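You operate a simulated robot arm through the tools that you are given. There is no shell and no other tool.

The job below is to be done with a simulated two-armed robot. You get a single attempt, and the scene is never put back.

Task
Top up pot G9 with water to its upper band.
Fine: put its lid back on, swing the spout back, spill nothing, leave the pot on the plate and the other pots alone. Set down upright: what you pick out. Where these are worked on the way, their far stop is far enough and under half their travel is too little: swing spout.

The check looks at the end state, three seconds after you hand in, the way a careful person would. Anything else that was tipped, shoved, dropped, spilled or broken makes it a failure. Lids that push on must go on centred and level and be pressed home; caps that screw on are set level and turned clockwise until they are tight.

Robot
Two 7-joint arms with fingered hands on one trunk that stands fixed in place. Base frame: the origin is at the foot of the trunk, x ahead of it, y to its left, z up. Readings come in m, rad, newtons and seconds.
The left shoulder is at [0.011, 0.173, 1.352], the right one opposite. With the tool pointing down near the work surface each hand reaches from about 0.1 to 0.7 m from the base axis, measured 20 degrees to its own side. Payload 3.5 kg a hand.
Tool frame (each hand has its own): the origin (TCP) lies between the finger pads and is the grasp point; the fingertips stand 0.025 m ahead of it; z points along the fingers, y is the line along which they close. The gripper opens to 0.088 m; its body begins 0.029 m behind the TCP. The gripper is a hand of 3 fingers: y runs from the thumb to the fingers, the wrist lies at [-0.013, -0.097, -0.162] in the tool frame.
Orientation is told as [roll, pitch, yaw] about the base's x, y, z axes, in that order, counted from this pose: with the fingers straight down and the wrist toward the robot, the tool's x, y and z point along [0, 1, 0], [1, 0, 0] and [0, 0, -1] of the base frame.

Tools
- The arms move only by the tool servo_tool. It takes "left_motion", "right_motion" or both (then of equal length, played together; a hand with none holds still); each is a list of rows, each a list of 2 entries, a list of its own where there are three numbers: the shift along the base's x, y, z in m, then the turn, a rotation vector about the base's x, y, z in rad. In form: [[[x, y, z], [rx, ry, rz]], ...]. A call has 1 to 20 rows; each row is the pose to reach, as a shift and turn from the pose commanded when the call began. A row lasts 0.2 s, in which the tool goes at most 0.05 m and 0.15 rad; a call with a longer step from one row to the next is refused whole. Where a pose cannot be reached the arm comes as near as it can. A force on the tool above 40 N (or 10 N above the force at the start of the call, whichever is more), or a blocked arm, ends the call early, and 0.2 s more pass. In this call time passes only in rows, and 0.2 s behind the last. It gives the time, the measured TCP pose, the force on the tool (base axes), the opening and the grip force at its end, in the units of the frame above (readings bear some noise), with the torque about the TCP (base axes, N m) and any sound that the robot's microphone picked up, and new pictures: "show" is both (left out), scene, wrist or none (wrist: the cameras of the hands that moved).
- Cameras (640 x 400 px; columns grow to the right, rows downward): "scene" is now at [0.0789, 0.0371, 1.5852]; the picture's right is [0.54, -0.84, -0.00], its down [-0.45, -0.29, -0.84] and it looks along [0.71, 0.45, -0.54] (base axes); focal length 282 px, centre (320, 200). "left" rides on the left gripper at [-0.058, -0.085, -0.099] in its tool frame; the picture's right is [-0.67, -0.35, 0.66], its down [0.69, -0.63, 0.37] and it looks along [0.28, 0.69, 0.66] (tool axes); focal length 261 px, centre (320, 200). "right" rides on the right gripper at [0.058, -0.085, -0.099] in its tool frame; the picture's right is [-0.67, 0.35, -0.66], its down [-0.69, -0.63, 0.37] and it looks along [-0.29, 0.69, 0.66] (tool axes); focal length 261 px, centre (320, 200). There is no depth. A picture from a camera that has moved, and an enlarged one, comes with that camera's place and axes in the base frame and with its lens. The place of the scene camera against the robot may be out by one fixed shift of up to 0.018 m in any direction.
- raise_lower(by): moves the trunk up (or, below 0, down) by that many m; the arms and the scene camera ride with it, the base frame stays. It gives what a move gives, with no picture.
- finger_targets(index, middle, thumb_bend, thumb_turn, hand): sets how far each is bent, from 0 (flat) to 1 (curled in); at 0.3 the hand is open as for a grip, at 0.7 the pads meet at the TCP. One left out holds its place. A second passes; each finger stops where it meets its share of the squeeze, and holds until it gets a number again. It is the only way to open and close the hand. It gives what a move gives, with no picture; readings hold the bend of each and the force on the fingers (four entries, about 0 where the hand has none), thumb and palm. thumb_turn goes from beside the hand (0) to across from the fingers (1), as for a grip.
- aim_head(pan, tilt): turns the head with the scene camera to pan (to the left, within 1.501 rad either way) and tilt (down, from -0.506 to 1.204), counted from straight ahead of the robot (the tilt from the chest, where the trunk bows). It gives what a move gives, and a new picture of the scene camera.
- close_up(camera, box): a new picture of the part [left, top, right, bottom] of that camera's present view, enlarged. The clock stands still meanwhile.
- sign_off(): hands the job in; it is judged then, once.

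Places have to be worked out from the pictures, the camera data and where the tool is seen. Open the grippers and draw the arms clear of the work before you hand the job in, unless the task says otherwise.

The tools are called after ">>>" as name(argument=value, ...) on one line, values as JSON. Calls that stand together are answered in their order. servo_tool: Moves the arms, as the interface text tells. Its arguments: {"type":"object","properties":{"left_motion":{"type":"array","items":{"type":"array"}},"right_motion":{"type":"array","items":{"type":"array"}},"show":{"type":"string","enum":["both","scene","wrist","none"]}},"required":[]} The other tools are called the same way: raise_lower (by) moves the trunk up or down; finger_targets (index, middle, thumb_bend, thumb_turn, hand) moves the fingers one by one; aim_head (pan, tilt) turns the head that bears the scene camera; close_up (camera, box) takes an enlarged picture of a part of a camera's view; sign_off () hands the job in.

At the start:

```text
time: 0.0
left_position: [0.3741, 0.4359, 1.4395]
left_tool_rot: [0.001, -0.001, 0.002]
left_contact_force: [-0.7, 0.1, -0.8]
left_wrist_torque: [0.02, -0.02, 0.0]
left_gripper_width: 0.0877
left_grip_force: 0.1
left_shape: jaw
left_bend: [0.3, 0.3, 0.3, 0.98]
left_finger forces: [0.0, 0.0, 0.0, 0.0, 0.0, 0.0]
right_position: [0.3408, 0.0302, 1.4414]
right_tool_rot: [0.002, 0.002, 0.0]
right_contact_force: [-0.6, 0.0, 1.0]
right_wrist_torque: [-0.03, -0.01, 0.01]
right_gripper_width: 0.0876
right_grip_force: 0.0
right_shape: jaw
right_bend: [0.3, 0.3, 0.3, 0.98]
right_finger forces: [0.0, 0.0, 0.0, 0.0, 0.1, 0.0]
trunk travel left (down, up): [-0.425, 0.03]
head pan, tilt (commanded): [0.569, 0.565]
```

scene: 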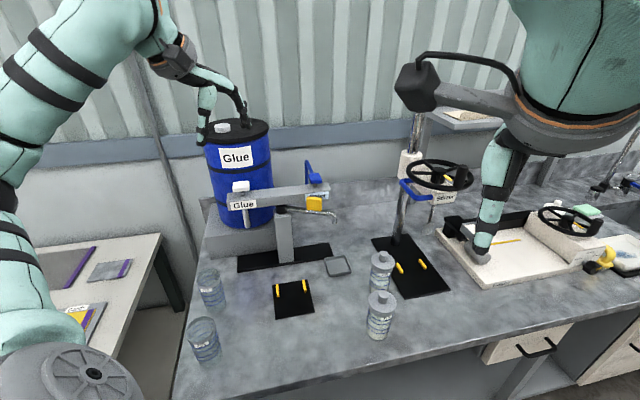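
right: 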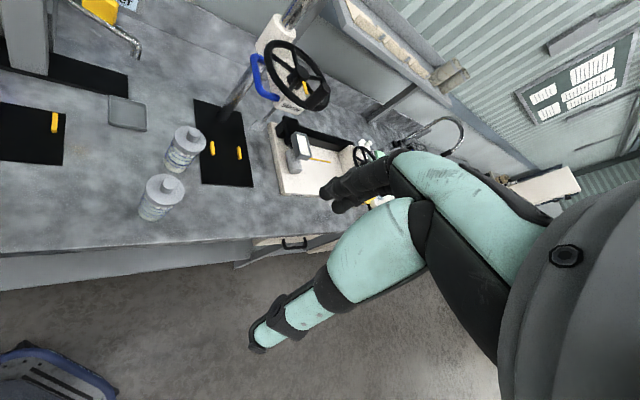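
left: 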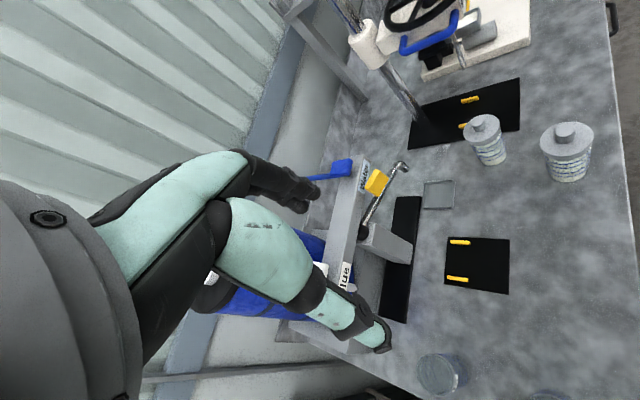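

I'll look closer at the scene: there are several pots, a dispensing stand with a glue drum, a water valve perhaps, and wheel stations. I take enlarged pictures first.

>>> close_up(camera="scene", box=[180, 120, 360, 240])

>>> close_up(camera="scene", box=[340, 130, 480, 220])

>>> close_up(camera="scene", box=[170, 240, 330, 380])

>>> close_up(camera="scene", box=[320, 230, 460, 350])

>>> close_up(camera="scene", box=[430, 150, 640, 300])

>>> close_up(camera="scene", box=[0, 220, 180, 360])

```text
3.33 times, centred on (270, 180) of scene
camera zoom: at [0.0789, 0.0371, 1.5852], right [0.54, -0.84, 0.0], down [-0.45, -0.29, -0.84], along [0.71, 0.45, -0.54], focal length 941 px, centre (487, 267)
```

zoom: 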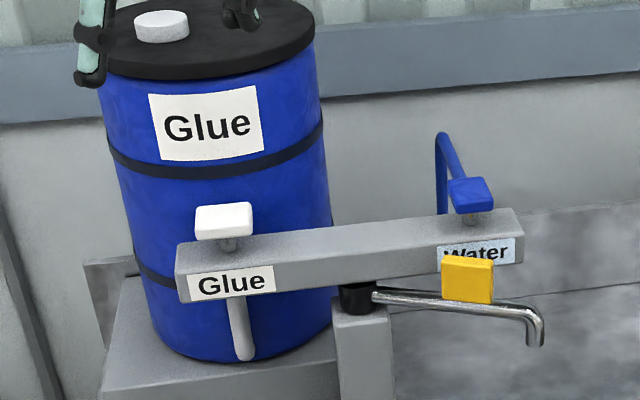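

```text
4.44 times, centred on (410, 175) of scene
camera zoom: at [0.0789, 0.0371, 1.5852], right [0.54, -0.84, 0.0], down [-0.45, -0.29, -0.84], along [0.71, 0.45, -0.54], focal length 1254 px, centre (-80, 311)
```

zoom: 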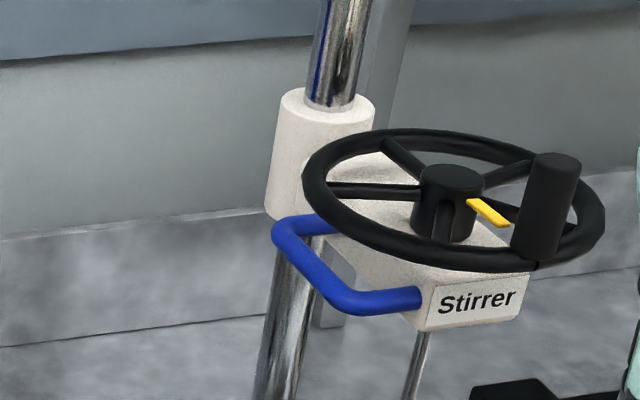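

```text
2.86 times, centred on (250, 310) of scene
camera zoom: at [0.0789, 0.0371, 1.5852], right [0.54, -0.84, 0.0], down [-0.45, -0.29, -0.84], along [0.71, 0.45, -0.54], focal length 806 px, centre (520, -114)
```

zoom: 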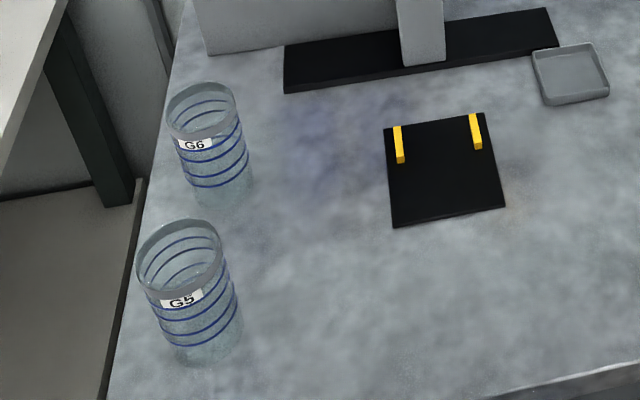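

```text
3.33 times, centred on (390, 290) of scene
camera zoom: at [0.0789, 0.0371, 1.5852], right [0.54, -0.84, 0.0], down [-0.45, -0.29, -0.84], along [0.71, 0.45, -0.54], focal length 941 px, centre (87, -100)
```

zoom: 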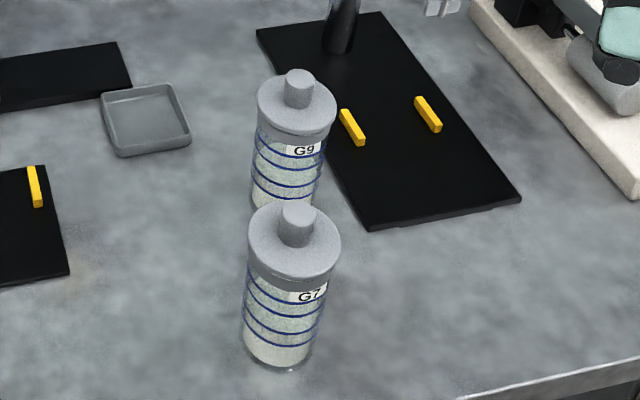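

```text
2.67 times, centred on (535, 225) of scene
camera zoom: at [0.0789, 0.0371, 1.5852], right [0.54, -0.84, 0.0], down [-0.45, -0.29, -0.84], along [0.71, 0.45, -0.54], focal length 752 px, centre (-253, 133)
```

zoom: 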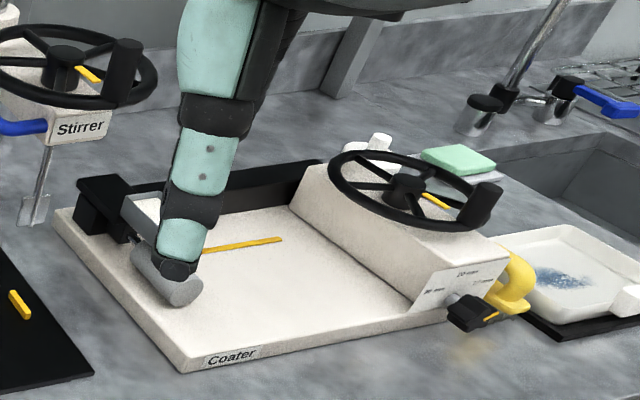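

```text
2.86 times, centred on (90, 290) of scene
camera zoom: at [0.0789, 0.0371, 1.5852], right [0.54, -0.84, 0.0], down [-0.45, -0.29, -0.84], along [0.71, 0.45, -0.54], focal length 806 px, centre (977, -57)
```

zoom: 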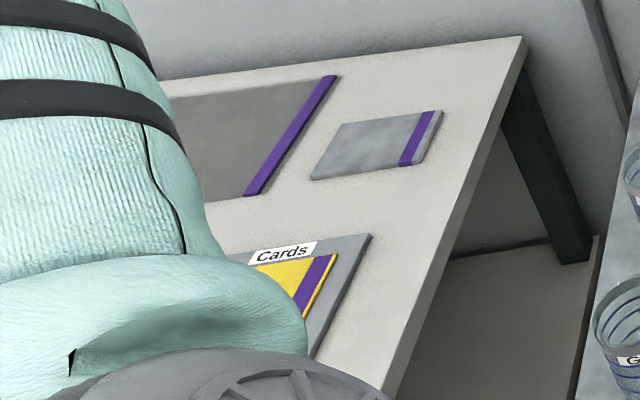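

The dispenser beam carries a Glue valve and a Water valve, with a spout that pivots below it and a yellow tab. I zoom the wrist cameras to understand the valve, tab and plate geometry better.

>>> close_up(camera="left", box=[300, 130, 440, 220])

>>> close_up(camera="left", box=[400, 170, 560, 310])

>>> close_up(camera="left", box=[420, 90, 620, 210])

>>> close_up(camera="right", box=[110, 100, 230, 230])

>>> close_up(camera="scene", box=[280, 150, 350, 230])

```text
4.44 times, centred on (370, 175) of left
camera zoom: at [0.2888, 0.3764, 1.5397], right [-0.35, -0.67, -0.66], down [-0.63, 0.69, -0.37], along [0.7, 0.29, -0.66], focal length 1158 px, centre (98, 311)
```

zoom: 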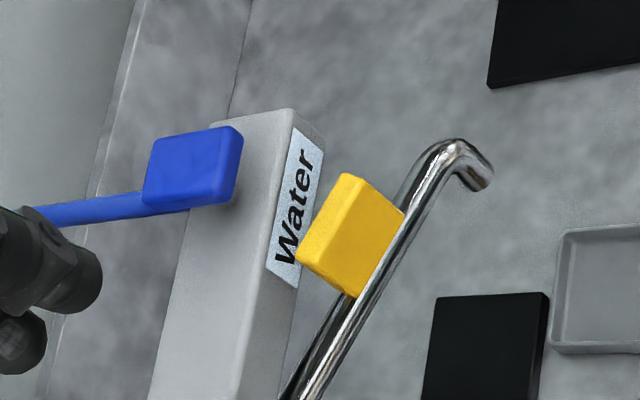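

```text
2.86 times, centred on (480, 240) of left
camera zoom: at [0.2888, 0.3764, 1.5397], right [-0.35, -0.67, -0.66], down [-0.63, 0.69, -0.37], along [0.7, 0.29, -0.66], focal length 745 px, centre (-137, 86)
```

zoom: 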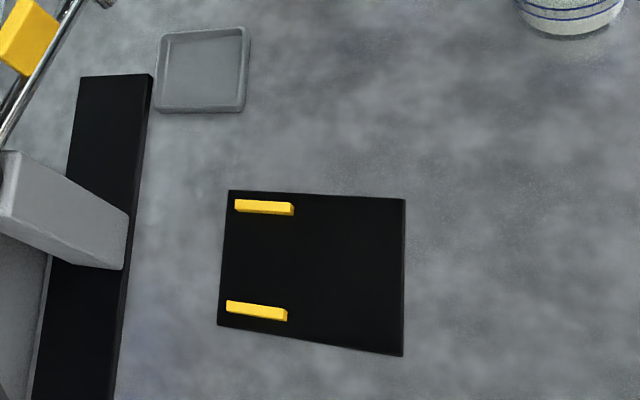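

```text
3.20 times, centred on (520, 150) of left
camera zoom: at [0.2888, 0.3764, 1.5397], right [-0.35, -0.67, -0.66], down [-0.63, 0.69, -0.37], along [0.7, 0.29, -0.66], focal length 834 px, centre (-320, 360)
```

zoom: 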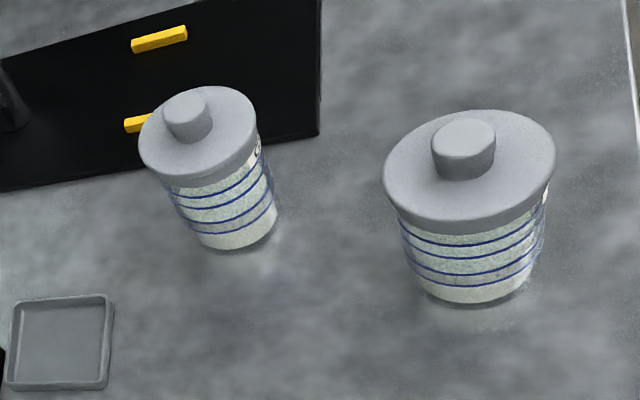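

```text
3.08 times, centred on (170, 165) of right
camera zoom: at [0.2564, 0.0892, 1.5401], right [0.35, -0.67, 0.65], down [-0.63, -0.68, -0.37], along [0.69, -0.28, -0.66], focal length 802 px, centre (782, 308)
```

zoom: 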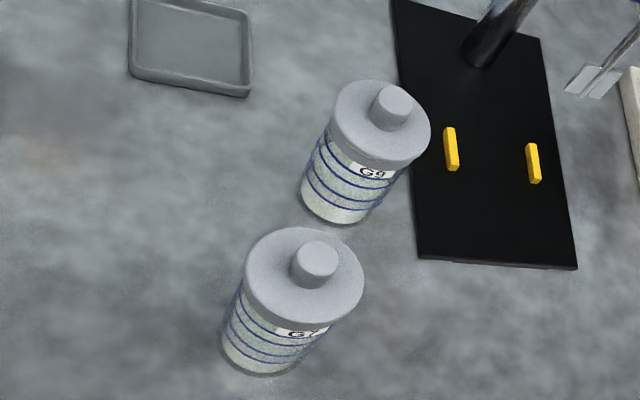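

```text
5.00 times, centred on (315, 190) of scene
camera zoom: at [0.0789, 0.0371, 1.5852], right [0.54, -0.84, 0.0], down [-0.45, -0.29, -0.84], along [0.71, 0.45, -0.54], focal length 1411 px, centre (345, 250)
```

zoom: 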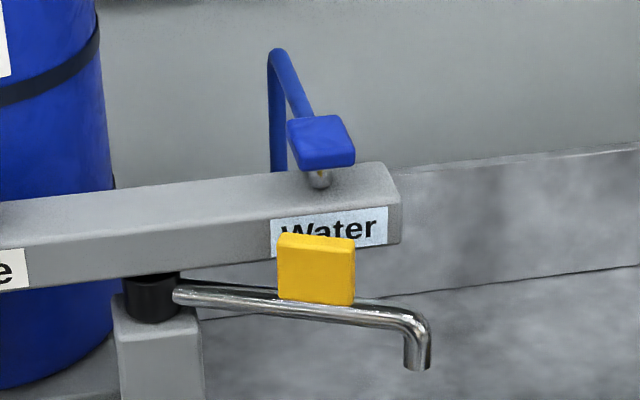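

The blue square on a stem looks like a push button for water, and the yellow tab is on the swinging spout. I lower the trunk somewhat, which brings the shoulders nearer working height and gives me a vertical baseline for measuring.

>>> raise_lower(by=-0.1)

>>> close_up(camera="scene", box=[0, 0, 640, 400])

```text
time: 1.3
left_position: [0.3736, 0.436, 1.3388]
left_tool_rot: [0.0, -0.001, 0.0]
left_contact_force: [0.0, 0.5, -0.6]
left_wrist_torque: [0.0, 0.0, -0.03]
left_gripper_width: 0.0876
left_grip_force: 0.1
left_shape: jaw
left_bend: [0.3, 0.3, 0.3, 0.98]
left_finger forces: [0.0, 0.0, 0.0, 0.1, 0.1, 0.1]
right_position: [0.3396, 0.0303, 1.3415]
right_tool_rot: [0.001, 0.001, -0.001]
right_contact_force: [-0.1, 0.2, -0.8]
right_wrist_torque: [-0.03, 0.0, -0.03]
right_gripper_width: 0.0878
right_grip_force: 0.1
right_shape: jaw
right_bend: [0.3, 0.3, 0.3, 0.98]
right_finger forces: [0.0, 0.0, 0.1, 0.0, 0.0, 0.0]
trunk travel left (down, up): [-0.325, 0.13]
head pan, tilt (commanded): [0.569, 0.565]
```

```text
1.00 times, centred on (320, 200) of scene (not enlarged: the box is as wide or as high as the picture)
camera zoom: at [0.1017, 0.0372, 1.4793], right [0.54, -0.84, -0.02], down [-0.49, -0.29, -0.82], along [0.69, 0.45, -0.57], focal length 282 px, centre (320, 200)
```

zoom: 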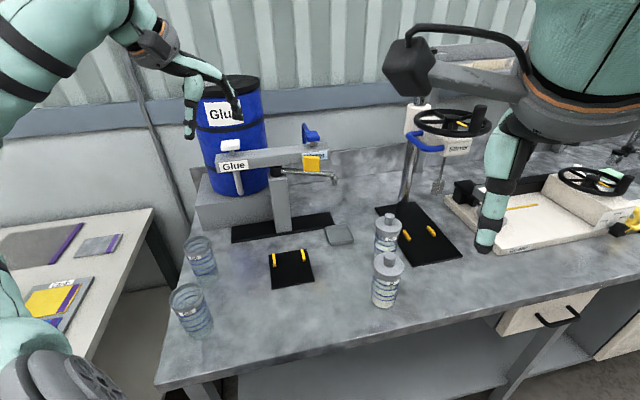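

The trunk bows a little as it lowers, with the arms still well clear. I lower further so that a sideways grasp of the pot bodies is within reach.

>>> raise_lower(by=-0.12)

>>> close_up(camera="scene", box=[0, 0, 640, 400])

>>> close_up(camera="left", box=[0, 0, 640, 400])

>>> close_up(camera="right", box=[0, 0, 640, 400])

```text
time: 2.8
left_position: [0.3733, 0.4359, 1.2207]
left_tool_rot: [0.0, -0.005, 0.001]
left_contact_force: [-0.6, -0.2, -0.2]
left_wrist_torque: [0.01, 0.01, 0.03]
left_gripper_width: 0.0876
left_grip_force: 0.1
left_shape: jaw
left_bend: [0.3, 0.3, 0.3, 0.98]
left_finger forces: [0.1, 0.1, 0.0, 0.1, 0.1, 0.0]
right_position: [0.3393, 0.0304, 1.2213]
right_tool_rot: [0.002, 0.001, 0.0]
right_contact_force: [-0.9, -0.1, -0.5]
right_wrist_torque: [0.01, -0.01, 0.03]
right_gripper_width: 0.0875
right_grip_force: 0.2
right_shape: jaw
right_bend: [0.3, 0.3, 0.3, 0.98]
right_finger forces: [0.1, 0.1, 0.1, 0.1, 0.1, 0.1]
trunk travel left (down, up): [-0.205, 0.25]
head pan, tilt (commanded): [0.569, 0.565]
```

```text
1.00 times, centred on (320, 200) of scene (not enlarged: the box is as wide or as high as the picture)
camera zoom: at [0.1634, 0.037, 1.3426], right [0.53, -0.84, -0.09], down [-0.58, -0.29, -0.76], along [0.61, 0.45, -0.65], focal length 282 px, centre (320, 200)
```

zoom: 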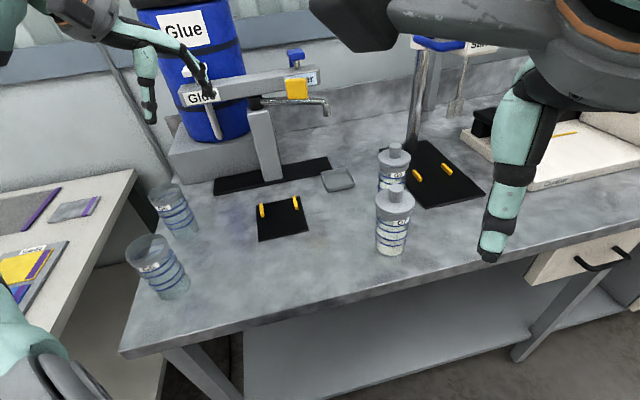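

```text
1.00 times, centred on (320, 200) of left (not enlarged: the box is as wide or as high as the picture)
camera zoom: at [0.2881, 0.3763, 1.32], right [-0.35, -0.67, -0.66], down [-0.63, 0.69, -0.37], along [0.7, 0.29, -0.66], focal length 261 px, centre (320, 200)
```

zoom: 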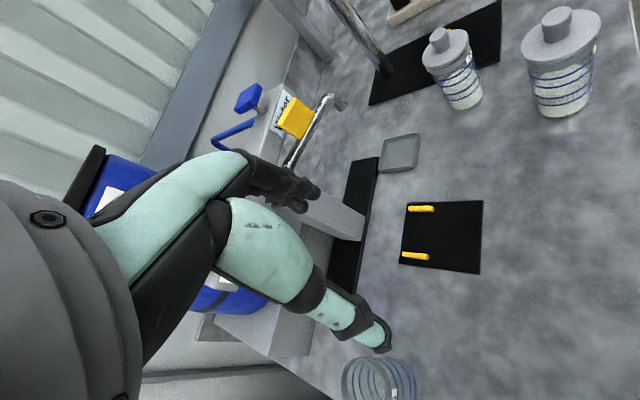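

```text
1.00 times, centred on (320, 200) of right (not enlarged: the box is as wide or as high as the picture)
camera zoom: at [0.2556, 0.0891, 1.3204], right [0.35, -0.67, 0.65], down [-0.63, -0.68, -0.37], along [0.69, -0.28, -0.66], focal length 261 px, centre (320, 200)
```

zoom: 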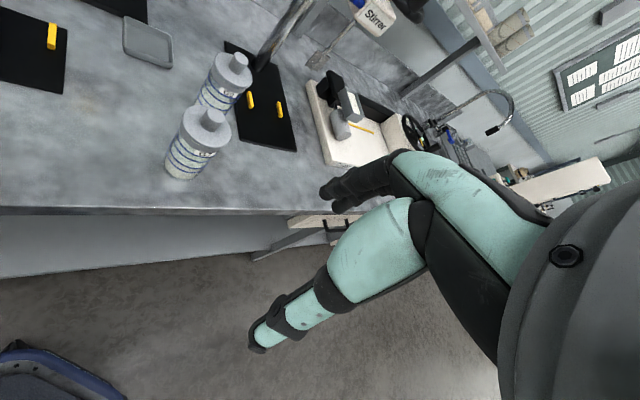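

The left wrist camera has moved straight down 0.22 m, giving a good baseline. I zoom for exact corner pixels.

>>> close_up(camera="left", box=[380, 180, 500, 290])

>>> close_up(camera="left", box=[410, 0, 610, 130])

>>> close_up(camera="left", box=[210, 70, 360, 180])

>>> close_up(camera="right", box=[150, 30, 310, 190])

>>> close_up(camera="scene", box=[350, 130, 450, 270])

>>> close_up(camera="scene", box=[160, 30, 360, 250])

```text
3.64 times, centred on (440, 235) of left
camera zoom: at [0.2881, 0.3763, 1.32], right [-0.35, -0.67, -0.66], down [-0.63, 0.69, -0.37], along [0.7, 0.29, -0.66], focal length 948 px, centre (-116, 73)
```

zoom: 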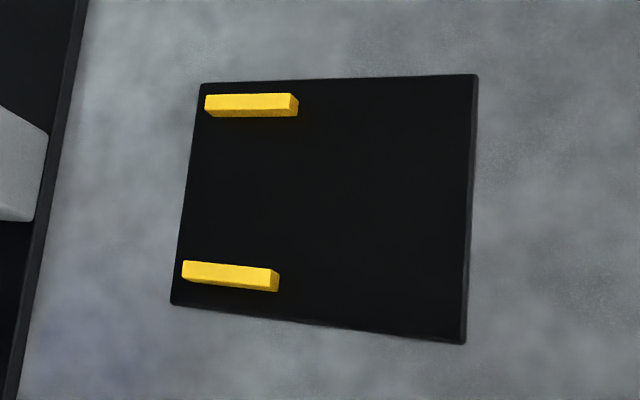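

```text
3.08 times, centred on (510, 65) of left
camera zoom: at [0.2881, 0.3763, 1.32], right [-0.35, -0.67, -0.66], down [-0.63, 0.69, -0.37], along [0.7, 0.29, -0.66], focal length 802 px, centre (-265, 615)
```

zoom: 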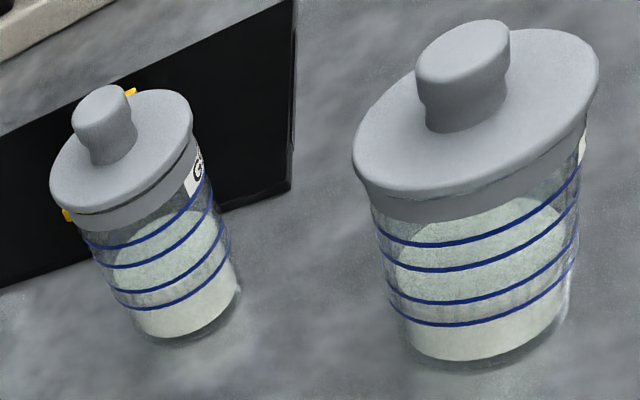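

```text
3.64 times, centred on (285, 125) of left
camera zoom: at [0.2881, 0.3763, 1.32], right [-0.35, -0.67, -0.66], down [-0.63, 0.69, -0.37], along [0.7, 0.29, -0.66], focal length 948 px, centre (447, 473)
```

zoom: 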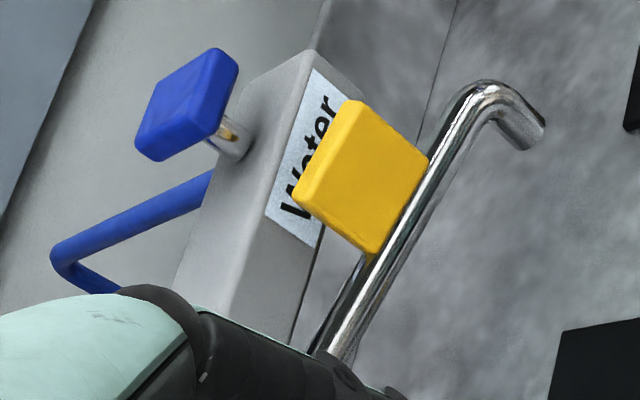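

```text
2.50 times, centred on (230, 110) of right
camera zoom: at [0.2556, 0.0891, 1.3204], right [0.35, -0.67, 0.65], down [-0.63, -0.68, -0.37], along [0.69, -0.28, -0.66], focal length 652 px, centre (545, 425)
```

zoom: 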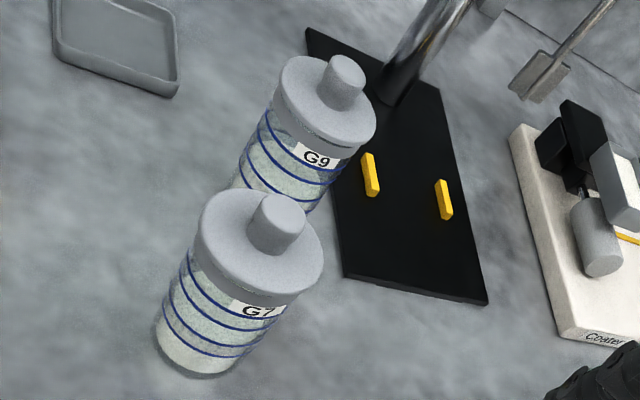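

```text
2.86 times, centred on (400, 200) of scene
camera zoom: at [0.1634, 0.037, 1.3426], right [0.53, -0.84, -0.09], down [-0.58, -0.29, -0.76], along [0.61, 0.45, -0.65], focal length 806 px, centre (91, 200)
```

zoom: 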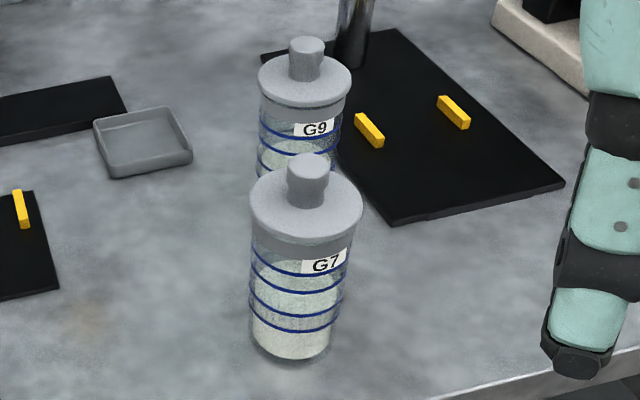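

```text
1.82 times, centred on (260, 140) of scene
camera zoom: at [0.1634, 0.037, 1.3426], right [0.53, -0.84, -0.09], down [-0.58, -0.29, -0.76], along [0.61, 0.45, -0.65], focal length 513 px, centre (429, 309)
```

zoom: 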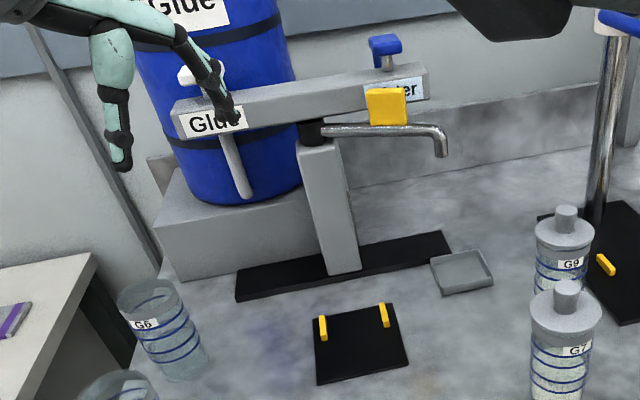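

From the two left-camera views I get: plate top at z≈0.897 with its centre near (0.48, 0.408); G9 near (0.648, 0.206); G7 near (0.515, 0.155); spout tip near (0.644, 0.370, 1.087); tab near (0.627, 0.427, 1.143); button near (0.677, 0.453, 1.195). I turn the left hand in free air to a sideways grasp, heading 30° to the right and pitched 15° down.

>>> servo_tool(left_motion=[[[0.003, -0.005, 0], [0.0482, -0.0835, -0.1088]], [[0.006, -0.01, 0], [0.0964, -0.167, -0.2176]], [[0.009, -0.015, 0], [0.1446, -0.2504, -0.3264]], [[0.012, -0.02, 0], [0.1928, -0.3339, -0.4352]], [[0.015, -0.025, 0], [0.2409, -0.4174, -0.5439]], [[0.018, -0.03, 0], [0.2891, -0.5009, -0.6527]], [[0.021, -0.035, 0], [0.3373, -0.5844, -0.7615]], [[0.024, -0.04, 0], [0.3855, -0.6679, -0.8703]], [[0.027, -0.045, 0], [0.4337, -0.7513, -0.9791]], [[0.03, -0.05, 0], [0.4819, -0.8348, -1.0879]], [[0.033, -0.055, 0], [0.5301, -0.9183, -1.1967]], [[0.036, -0.06, 0], [0.5783, -1.0018, -1.3055]], [[0.039, -0.065, 0], [0.6264, -1.0853, -1.4142]], [[0.042, -0.07, 0], [0.6746, -1.1687, -1.523]], [[0.045, -0.073, 0], [0.7228, -1.2522, -1.6318]], [[0.047, -0.076, 0], [0.771, -1.3357, -1.7406]]], show="both")

```text
time: 6.2
left_position: [0.4219, 0.3598, 1.2191]
left_tool_rot: [1.309, 0.0, -2.098]
left_contact_force: [-0.1, 0.2, 0.1]
left_wrist_torque: [0.01, 0.01, 0.0]
left_gripper_width: 0.0874
left_grip_force: 0.1
left_shape: jaw
left_bend: [0.3, 0.3, 0.3, 0.98]
left_finger forces: [0.0, 0.0, 0.0, 0.0, 0.0, 0.0]
right_position: [0.3414, 0.0325, 1.2215]
right_tool_rot: [0.003, 0.005, 0.001]
right_contact_force: [0.8, -0.8, -0.7]
right_wrist_torque: [0.01, 0.03, -0.01]
right_gripper_width: 0.0878
right_grip_force: 0.1
right_shape: jaw
right_bend: [0.3, 0.3, 0.3, 0.98]
right_finger forces: [0.1, 0.0, 0.1, 0.0, 0.0, 0.1]
trunk travel left (down, up): [-0.205, 0.25]
head pan, tilt (commanded): [0.569, 0.565]
camera scene: at [0.1646, 0.0371, 1.3424], right [0.53, -0.84, -0.09], down [-0.58, -0.29, -0.76], along [0.61, 0.45, -0.65], focal length 282 px, centre (320, 200)
camera left: at [0.3691, 0.4878, 1.1903], right [0.57, 0.07, -0.82], down [0.77, 0.28, 0.57], along [0.27, -0.96, 0.11], focal length 261 px, centre (320, 200)
```

scene: 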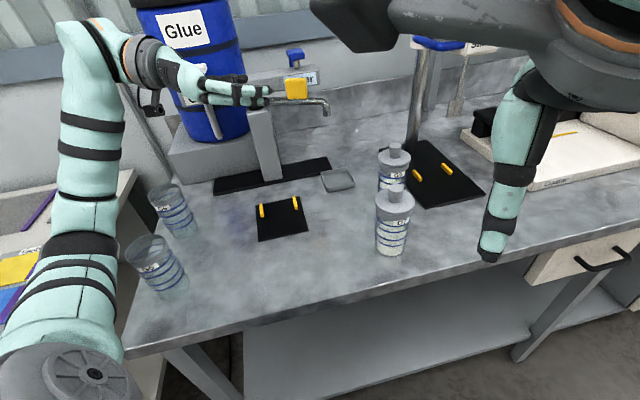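
left: 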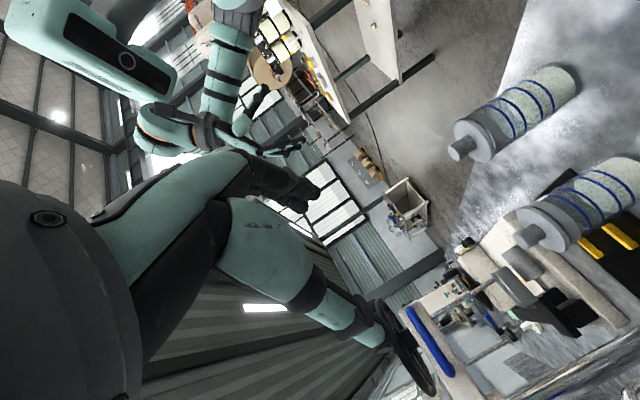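

The orientation is held well. The elbow sits fairly low near pots G5/G6, so I raise the trunk 0.07 m before extending the arm toward G9.

>>> raise_lower(by=0.07)

>>> close_up(camera="scene", box=[0, 0, 640, 400])

```text
time: 7.3
left_position: [0.4212, 0.3594, 1.289]
left_tool_rot: [1.309, -0.001, -2.095]
left_contact_force: [0.2, -0.8, 0.1]
left_wrist_torque: [0.03, -0.02, 0.01]
left_gripper_width: 0.0877
left_grip_force: 0.0
left_shape: jaw
left_bend: [0.3, 0.3, 0.3, 0.98]
left_finger forces: [0.0, 0.0, 0.0, 0.0, 0.1, 0.0]
right_position: [0.3394, 0.0298, 1.2904]
right_tool_rot: [0.001, 0.004, 0.0]
right_contact_force: [0.1, -0.1, 0.5]
right_wrist_torque: [0.0, 0.0, 0.0]
right_gripper_width: 0.0875
right_grip_force: 0.1
right_shape: jaw
right_bend: [0.3, 0.3, 0.3, 0.98]
right_finger forces: [0.1, 0.0, 0.0, 0.0, 0.0, 0.0]
trunk travel left (down, up): [-0.275, 0.18]
head pan, tilt (commanded): [0.569, 0.565]
```

```text
1.00 times, centred on (320, 200) of scene (not enlarged: the box is as wide or as high as the picture)
camera zoom: at [0.1236, 0.0371, 1.4244], right [0.54, -0.84, -0.05], down [-0.52, -0.29, -0.8], along [0.66, 0.45, -0.6], focal length 282 px, centre (320, 200)
```

zoom: 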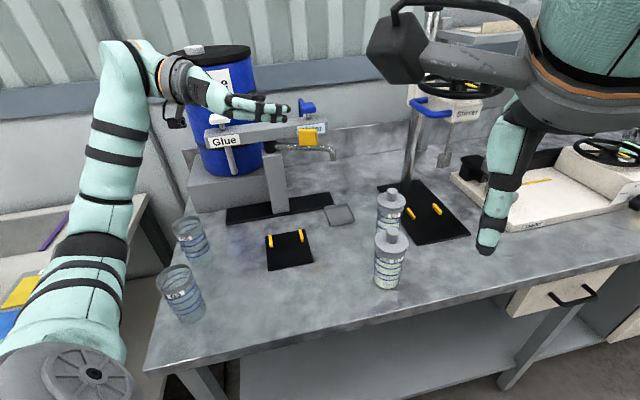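

Arm is well clear. I move the left hand over the pre-grasp spot in front-left of G9 at unchanged height, adding 5° of pitch.

>>> servo_tool(left_motion=[[[0.0248, -0.018, 0], [0.0073, 0.0126, 0]], [[0.0497, -0.036, 0], [0.0145, 0.0252, 0]], [[0.0745, -0.054, 0], [0.0218, 0.0378, 0]], [[0.0993, -0.072, 0], [0.0291, 0.0504, 0]], [[0.1242, -0.09, 0], [0.0363, 0.063, 0]], [[0.149, -0.108, 0], [0.0436, 0.0756, 0]]], show="both")

```text
time: 8.7
left_position: [0.5713, 0.2511, 1.2899]
left_tool_rot: [1.221, -0.001, -2.096]
left_contact_force: [-0.5, -0.9, -0.7]
left_wrist_torque: [-0.02, -0.01, -0.03]
left_gripper_width: 0.0875
left_grip_force: 0.0
left_shape: jaw
left_bend: [0.3, 0.3, 0.3, 0.98]
left_finger forces: [0.0, 0.1, 0.1, 0.1, 0.1, 0.0]
right_position: [0.3422, 0.0301, 1.2922]
right_tool_rot: [0.001, 0.004, 0.0]
right_contact_force: [-0.1, -0.1, 0.2]
right_wrist_torque: [-0.01, 0.01, -0.03]
right_gripper_width: 0.0881
right_grip_force: 0.0
right_shape: jaw
right_bend: [0.3, 0.3, 0.3, 0.98]
right_finger forces: [0.0, 0.1, 0.1, 0.0, 0.0, 0.0]
trunk travel left (down, up): [-0.275, 0.18]
head pan, tilt (commanded): [0.569, 0.565]
camera scene: at [0.1244, 0.0361, 1.4243], right [0.54, -0.84, -0.05], down [-0.52, -0.29, -0.8], along [0.66, 0.46, -0.6], focal length 282 px, centre (320, 200)
camera left: at [0.5156, 0.3806, 1.2707], right [0.51, 0.11, -0.85], down [0.82, 0.26, 0.52], along [0.27, -0.96, 0.04], focal length 261 px, centre (320, 200)
```

scene: 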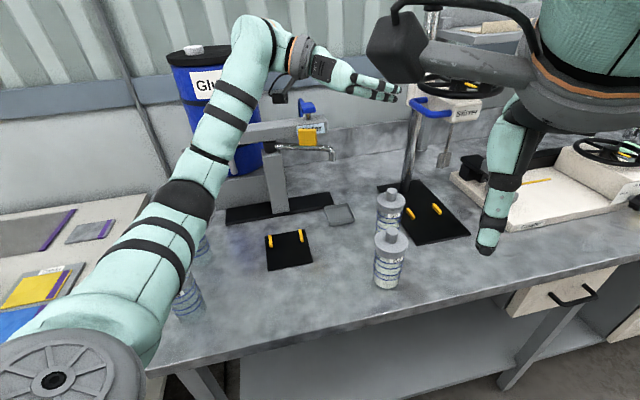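
left: 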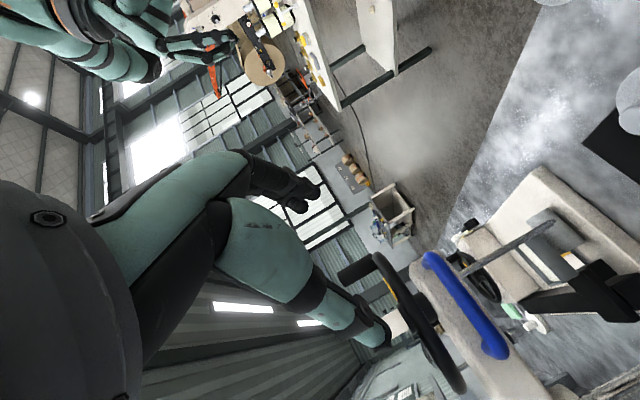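

The arm follows cleanly. I descend in two stages, first to z≈1.05, and look again.

>>> servo_tool(left_motion=[[[0, 0, -0.04], [0, 0, 0]], [[0, 0, -0.08], [0, 0, 0]], [[0, 0, -0.12], [0, 0, 0]], [[0, 0, -0.16], [0, 0, 0]], [[0, 0, -0.2], [0, 0, 0]], [[0, 0, -0.24], [0, 0, 0]]], show="both")

```text
time: 10.3
left_position: [0.5662, 0.2512, 1.0466]
left_tool_rot: [1.221, -0.003, -2.097]
left_contact_force: [-0.9, -0.2, 0.1]
left_wrist_torque: [0.06, -0.04, 0.02]
left_gripper_width: 0.0874
left_grip_force: 0.1
left_shape: jaw
left_bend: [0.3, 0.3, 0.3, 0.98]
left_finger forces: [0.1, 0.0, 0.1, 0.0, 0.0, 0.0]
right_position: [0.337, 0.0309, 1.2917]
right_tool_rot: [0.002, 0.0, 0.001]
right_contact_force: [-0.7, -0.2, 0.2]
right_wrist_torque: [0.05, -0.03, 0.06]
right_gripper_width: 0.0873
right_grip_force: 0.1
right_shape: jaw
right_bend: [0.3, 0.3, 0.3, 0.98]
right_finger forces: [0.0, 0.0, 0.1, 0.1, 0.0, 0.0]
trunk travel left (down, up): [-0.275, 0.18]
head pan, tilt (commanded): [0.569, 0.565]
stopped in row 6 (left hand): the arm was blocked; the commanded pose is now the measured one
camera scene: at [0.1203, 0.0376, 1.4241], right [0.54, -0.84, -0.05], down [-0.52, -0.29, -0.8], along [0.66, 0.46, -0.59], focal length 282 px, centre (320, 200)
camera left: at [0.5119, 0.3803, 1.028], right [0.51, 0.11, -0.85], down [0.82, 0.26, 0.52], along [0.27, -0.96, 0.04], focal length 261 px, centre (320, 200)
```

scene: 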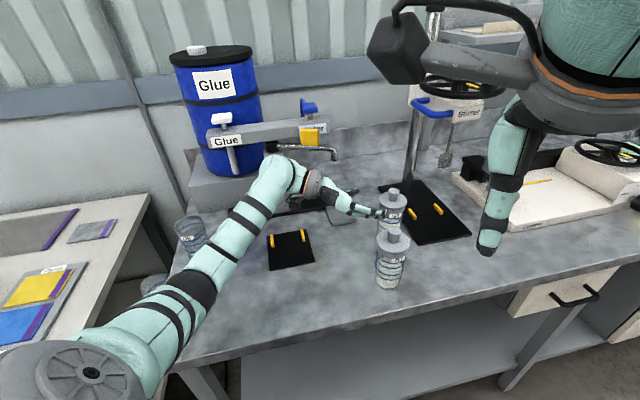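
left: 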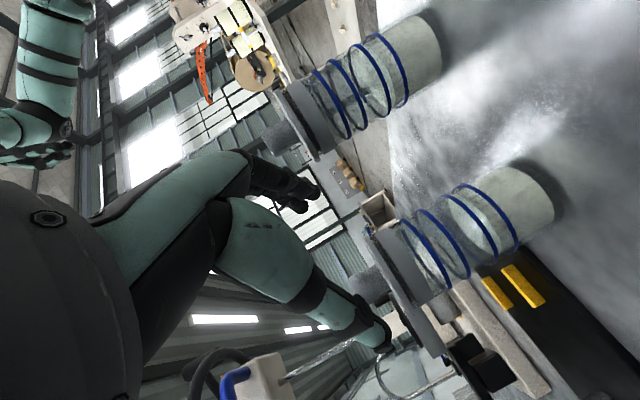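

The arm stopped early as "blocked" with almost no tool force. I look closely at the elbow and upper arm for contact with G5, G6 or the table.

>>> close_up(camera="scene", box=[60, 180, 340, 380])

>>> close_up(camera="scene", box=[260, 140, 440, 300])

>>> close_up(camera="right", box=[0, 0, 640, 400])

```text
2.00 times, centred on (200, 280) of scene
camera zoom: at [0.1203, 0.0376, 1.4241], right [0.54, -0.84, -0.05], down [-0.52, -0.29, -0.8], along [0.66, 0.46, -0.59], focal length 564 px, centre (560, 40)
```

zoom: 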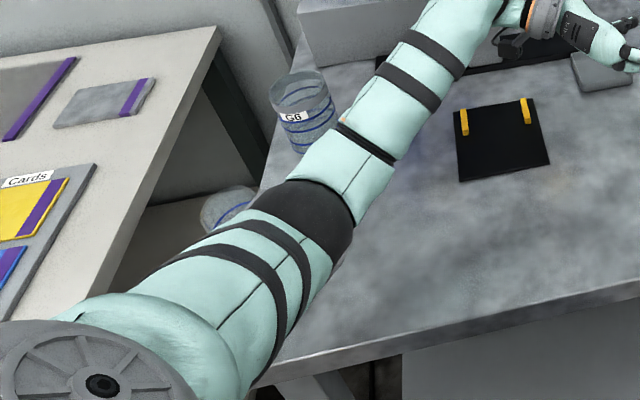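

```text
2.50 times, centred on (350, 220) of scene
camera zoom: at [0.1203, 0.0376, 1.4241], right [0.54, -0.84, -0.05], down [-0.52, -0.29, -0.8], along [0.66, 0.46, -0.59], focal length 706 px, centre (245, 150)
```

zoom: 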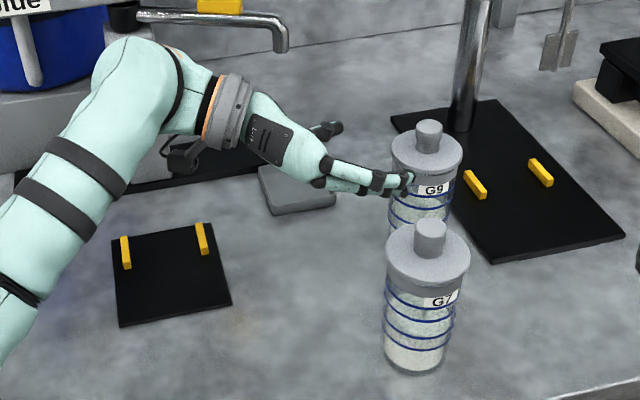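

```text
1.00 times, centred on (320, 200) of right (not enlarged: the box is as wide or as high as the picture)
camera zoom: at [0.2529, 0.0894, 1.3898], right [0.35, -0.67, 0.65], down [-0.63, -0.69, -0.37], along [0.69, -0.28, -0.66], focal length 261 px, centre (320, 200)
```

zoom: 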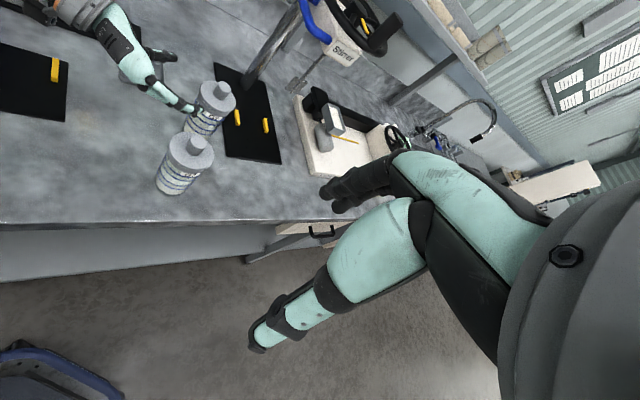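

G5 seems displaced near the elbow; I zoom in there to see what has happened.

>>> close_up(camera="scene", box=[130, 250, 250, 330])

>>> close_up(camera="scene", box=[130, 200, 210, 310])

```text
5.00 times, centred on (190, 290) of scene
camera zoom: at [0.1203, 0.0376, 1.4241], right [0.54, -0.84, -0.05], down [-0.52, -0.29, -0.8], along [0.66, 0.46, -0.59], focal length 1411 px, centre (970, -250)
```

zoom: 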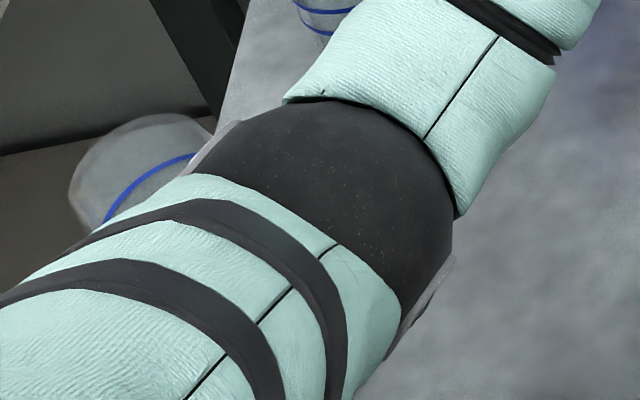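

```text
3.64 times, centred on (170, 255) of scene
camera zoom: at [0.1203, 0.0376, 1.4241], right [0.54, -0.84, -0.05], down [-0.52, -0.29, -0.8], along [0.66, 0.46, -0.59], focal length 1026 px, centre (866, 0)
```

zoom: 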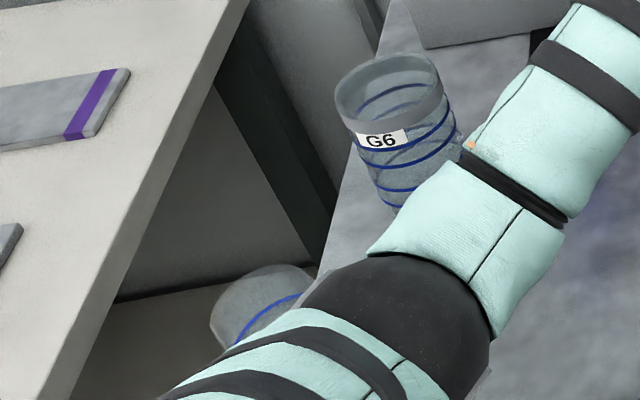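

The elbow has pushed against G5 at the left. I back the arm off gently the way it came, a few centimetres, and check how G5 settles.

>>> servo_tool(left_motion=[[[0, 0, 0.005], [0, 0, 0]], [[0, 0, 0.01], [0, 0, 0]], [[0, 0, 0.015], [0, 0, 0]], [[0, 0, 0.02], [0, 0, 0]]], show="scene")

>>> close_up(camera="scene", box=[120, 240, 240, 340])

```text
time: 11.3
left_position: [0.5697, 0.2548, 1.0659]
left_tool_rot: [1.22, -0.005, -2.093]
left_contact_force: [0.4, -0.2, 0.2]
left_wrist_torque: [0.0, 0.01, -0.01]
left_gripper_width: 0.0878
left_grip_force: 0.0
left_shape: jaw
left_bend: [0.3, 0.3, 0.3, 0.98]
left_finger forces: [0.1, 0.0, 0.1, 0.0, 0.0, 0.1]
right_position: [0.3398, 0.0359, 1.289]
right_tool_rot: [-0.003, 0.004, 0.001]
right_contact_force: [0.2, 0.6, 0.6]
right_wrist_torque: [-0.04, 0.01, -0.01]
right_gripper_width: 0.0875
right_grip_force: 0.0
right_shape: jaw
right_bend: [0.3, 0.3, 0.3, 0.98]
right_finger forces: [0.0, 0.0, 0.1, 0.0, 0.0, 0.0]
trunk travel left (down, up): [-0.275, 0.18]
head pan, tilt (commanded): [0.569, 0.565]
camera scene: at [0.1243, 0.0392, 1.4242], right [0.54, -0.84, -0.05], down [-0.52, -0.29, -0.8], along [0.66, 0.45, -0.6], focal length 282 px, centre (320, 200)
```

scene: 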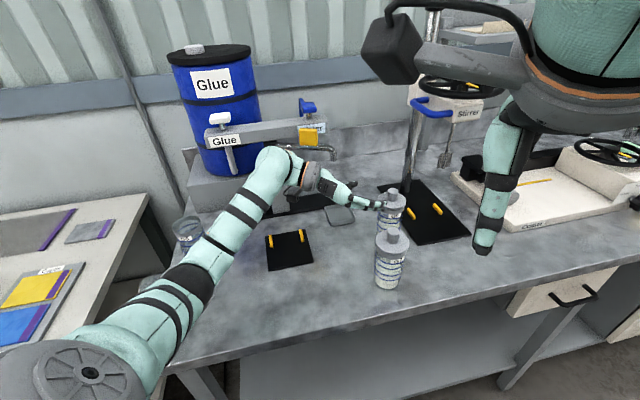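

```text
4.00 times, centred on (180, 290) of scene
camera zoom: at [0.1243, 0.0392, 1.4242], right [0.54, -0.84, -0.05], down [-0.52, -0.29, -0.8], along [0.66, 0.45, -0.6], focal length 1129 px, centre (880, -160)
```

zoom: 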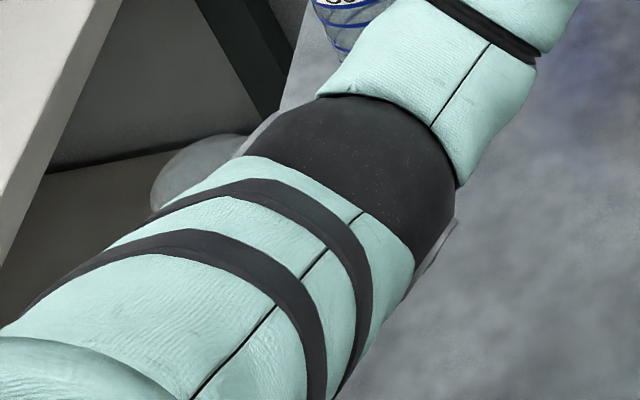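

It looks as if G5 is lying on its side under the elbow (ends visible on both sides of the arm). I lift the arm further straight up, carefully, to free it and see.

>>> servo_tool(left_motion=[[[0, 0, 0.01], [0, 0, 0]], [[0, 0, 0.02], [0, 0, 0]], [[0, 0, 0.035], [0, 0, 0]], [[0, 0, 0.05], [0, 0, 0]], [[0, 0, 0.07], [0, 0, 0]], [[0, 0, 0.09], [0, 0, 0]], [[0, 0, 0.11], [0, 0, 0]], [[0, 0, 0.13], [0, 0, 0]], [[0, 0, 0.15], [0, 0, 0]], [[0, 0, 0.18], [0, 0, 0]], [[0, 0, 0.22], [0, 0, 0]]], show="scene")

>>> close_up(camera="scene", box=[110, 200, 250, 340])

```text
time: 13.7
left_position: [0.5688, 0.2546, 1.2906]
left_tool_rot: [1.221, -0.003, -2.093]
left_contact_force: [-0.4, 0.5, -1.0]
left_wrist_torque: [0.0, -0.03, -0.03]
left_gripper_width: 0.0876
left_grip_force: 0.1
left_shape: jaw
left_bend: [0.3, 0.3, 0.3, 0.98]
left_finger forces: [0.0, 0.0, 0.0, 0.0, 0.0, 0.1]
right_position: [0.3394, 0.0325, 1.2921]
right_tool_rot: [0.001, 0.001, 0.002]
right_contact_force: [-0.4, 0.4, 0.3]
right_wrist_torque: [0.02, 0.01, -0.01]
right_gripper_width: 0.0873
right_grip_force: 0.1
right_shape: jaw
right_bend: [0.3, 0.3, 0.3, 0.98]
right_finger forces: [0.0, 0.0, 0.0, 0.0, 0.0, 0.1]
trunk travel left (down, up): [-0.275, 0.18]
head pan, tilt (commanded): [0.569, 0.565]
camera scene: at [0.1231, 0.0364, 1.4244], right [0.54, -0.84, -0.05], down [-0.52, -0.29, -0.8], along [0.66, 0.46, -0.6], focal length 282 px, centre (320, 200)
```

scene: 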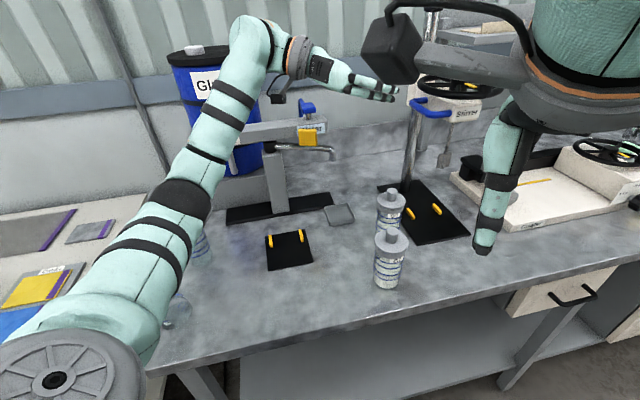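

```text
2.86 times, centred on (180, 270) of scene
camera zoom: at [0.1231, 0.0364, 1.4244], right [0.54, -0.84, -0.05], down [-0.52, -0.29, -0.8], along [0.66, 0.46, -0.6], focal length 806 px, centre (720, 0)
```

zoom: 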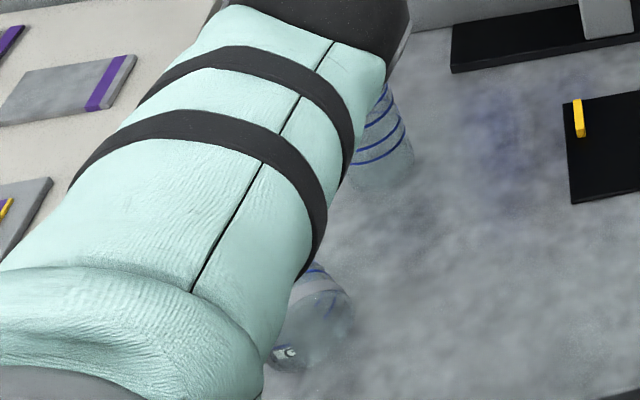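

The upper arm still hides G5. I swing the hand back the way it came (at this height) to uncover G5.

>>> servo_tool(left_motion=[[[-0.03, 0.02, 0.02], [0, 0, 0]], [[-0.06, 0.04, 0.04], [0, 0, 0]], [[-0.09, 0.06, 0.06], [0, 0, 0]], [[-0.12, 0.08, 0.08], [0, 0, 0]], [[-0.15, 0.1, 0.1], [0, 0, 0]], [[-0.17, 0.12, 0.12], [0, 0, 0]]], show="scene")

>>> close_up(camera="scene", box=[110, 200, 250, 340])

```text
time: 15.1
left_position: [0.4147, 0.3601, 1.3918]
left_tool_rot: [1.222, -0.004, -2.09]
left_contact_force: [0.1, 0.5, 0.7]
left_wrist_torque: [0.02, 0.02, 0.0]
left_gripper_width: 0.0877
left_grip_force: 0.1
left_shape: jaw
left_bend: [0.3, 0.3, 0.3, 0.98]
left_finger forces: [0.0, 0.1, 0.0, 0.0, 0.0, 0.1]
left hand out of reach, approached as far as the arm can: row 6
right_position: [0.3409, 0.0313, 1.2912]
right_tool_rot: [0.001, 0.003, 0.003]
right_contact_force: [0.6, 0.3, -0.3]
right_wrist_torque: [0.01, -0.01, -0.02]
right_gripper_width: 0.0874
right_grip_force: 0.2
right_shape: jaw
right_bend: [0.3, 0.3, 0.3, 0.98]
right_finger forces: [0.0, 0.1, 0.1, 0.0, 0.0, 0.0]
trunk travel left (down, up): [-0.275, 0.18]
head pan, tilt (commanded): [0.569, 0.565]
camera scene: at [0.1251, 0.0364, 1.4242], right [0.54, -0.84, -0.05], down [-0.52, -0.29, -0.8], along [0.66, 0.46, -0.6], focal length 282 px, centre (320, 200)
```

scene: 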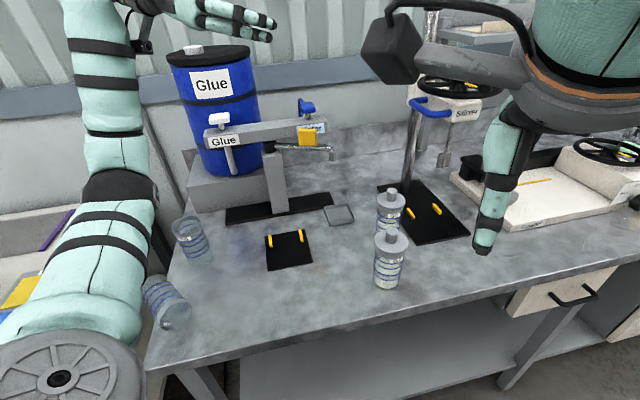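

```text
2.86 times, centred on (180, 270) of scene
camera zoom: at [0.1251, 0.0364, 1.4242], right [0.54, -0.84, -0.05], down [-0.52, -0.29, -0.8], along [0.66, 0.46, -0.6], focal length 806 px, centre (720, 0)
```

zoom: 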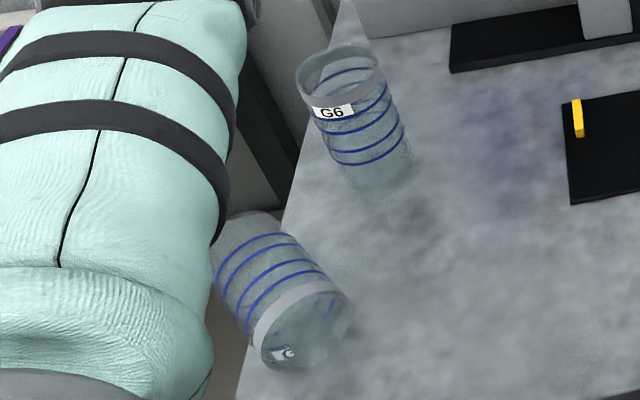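

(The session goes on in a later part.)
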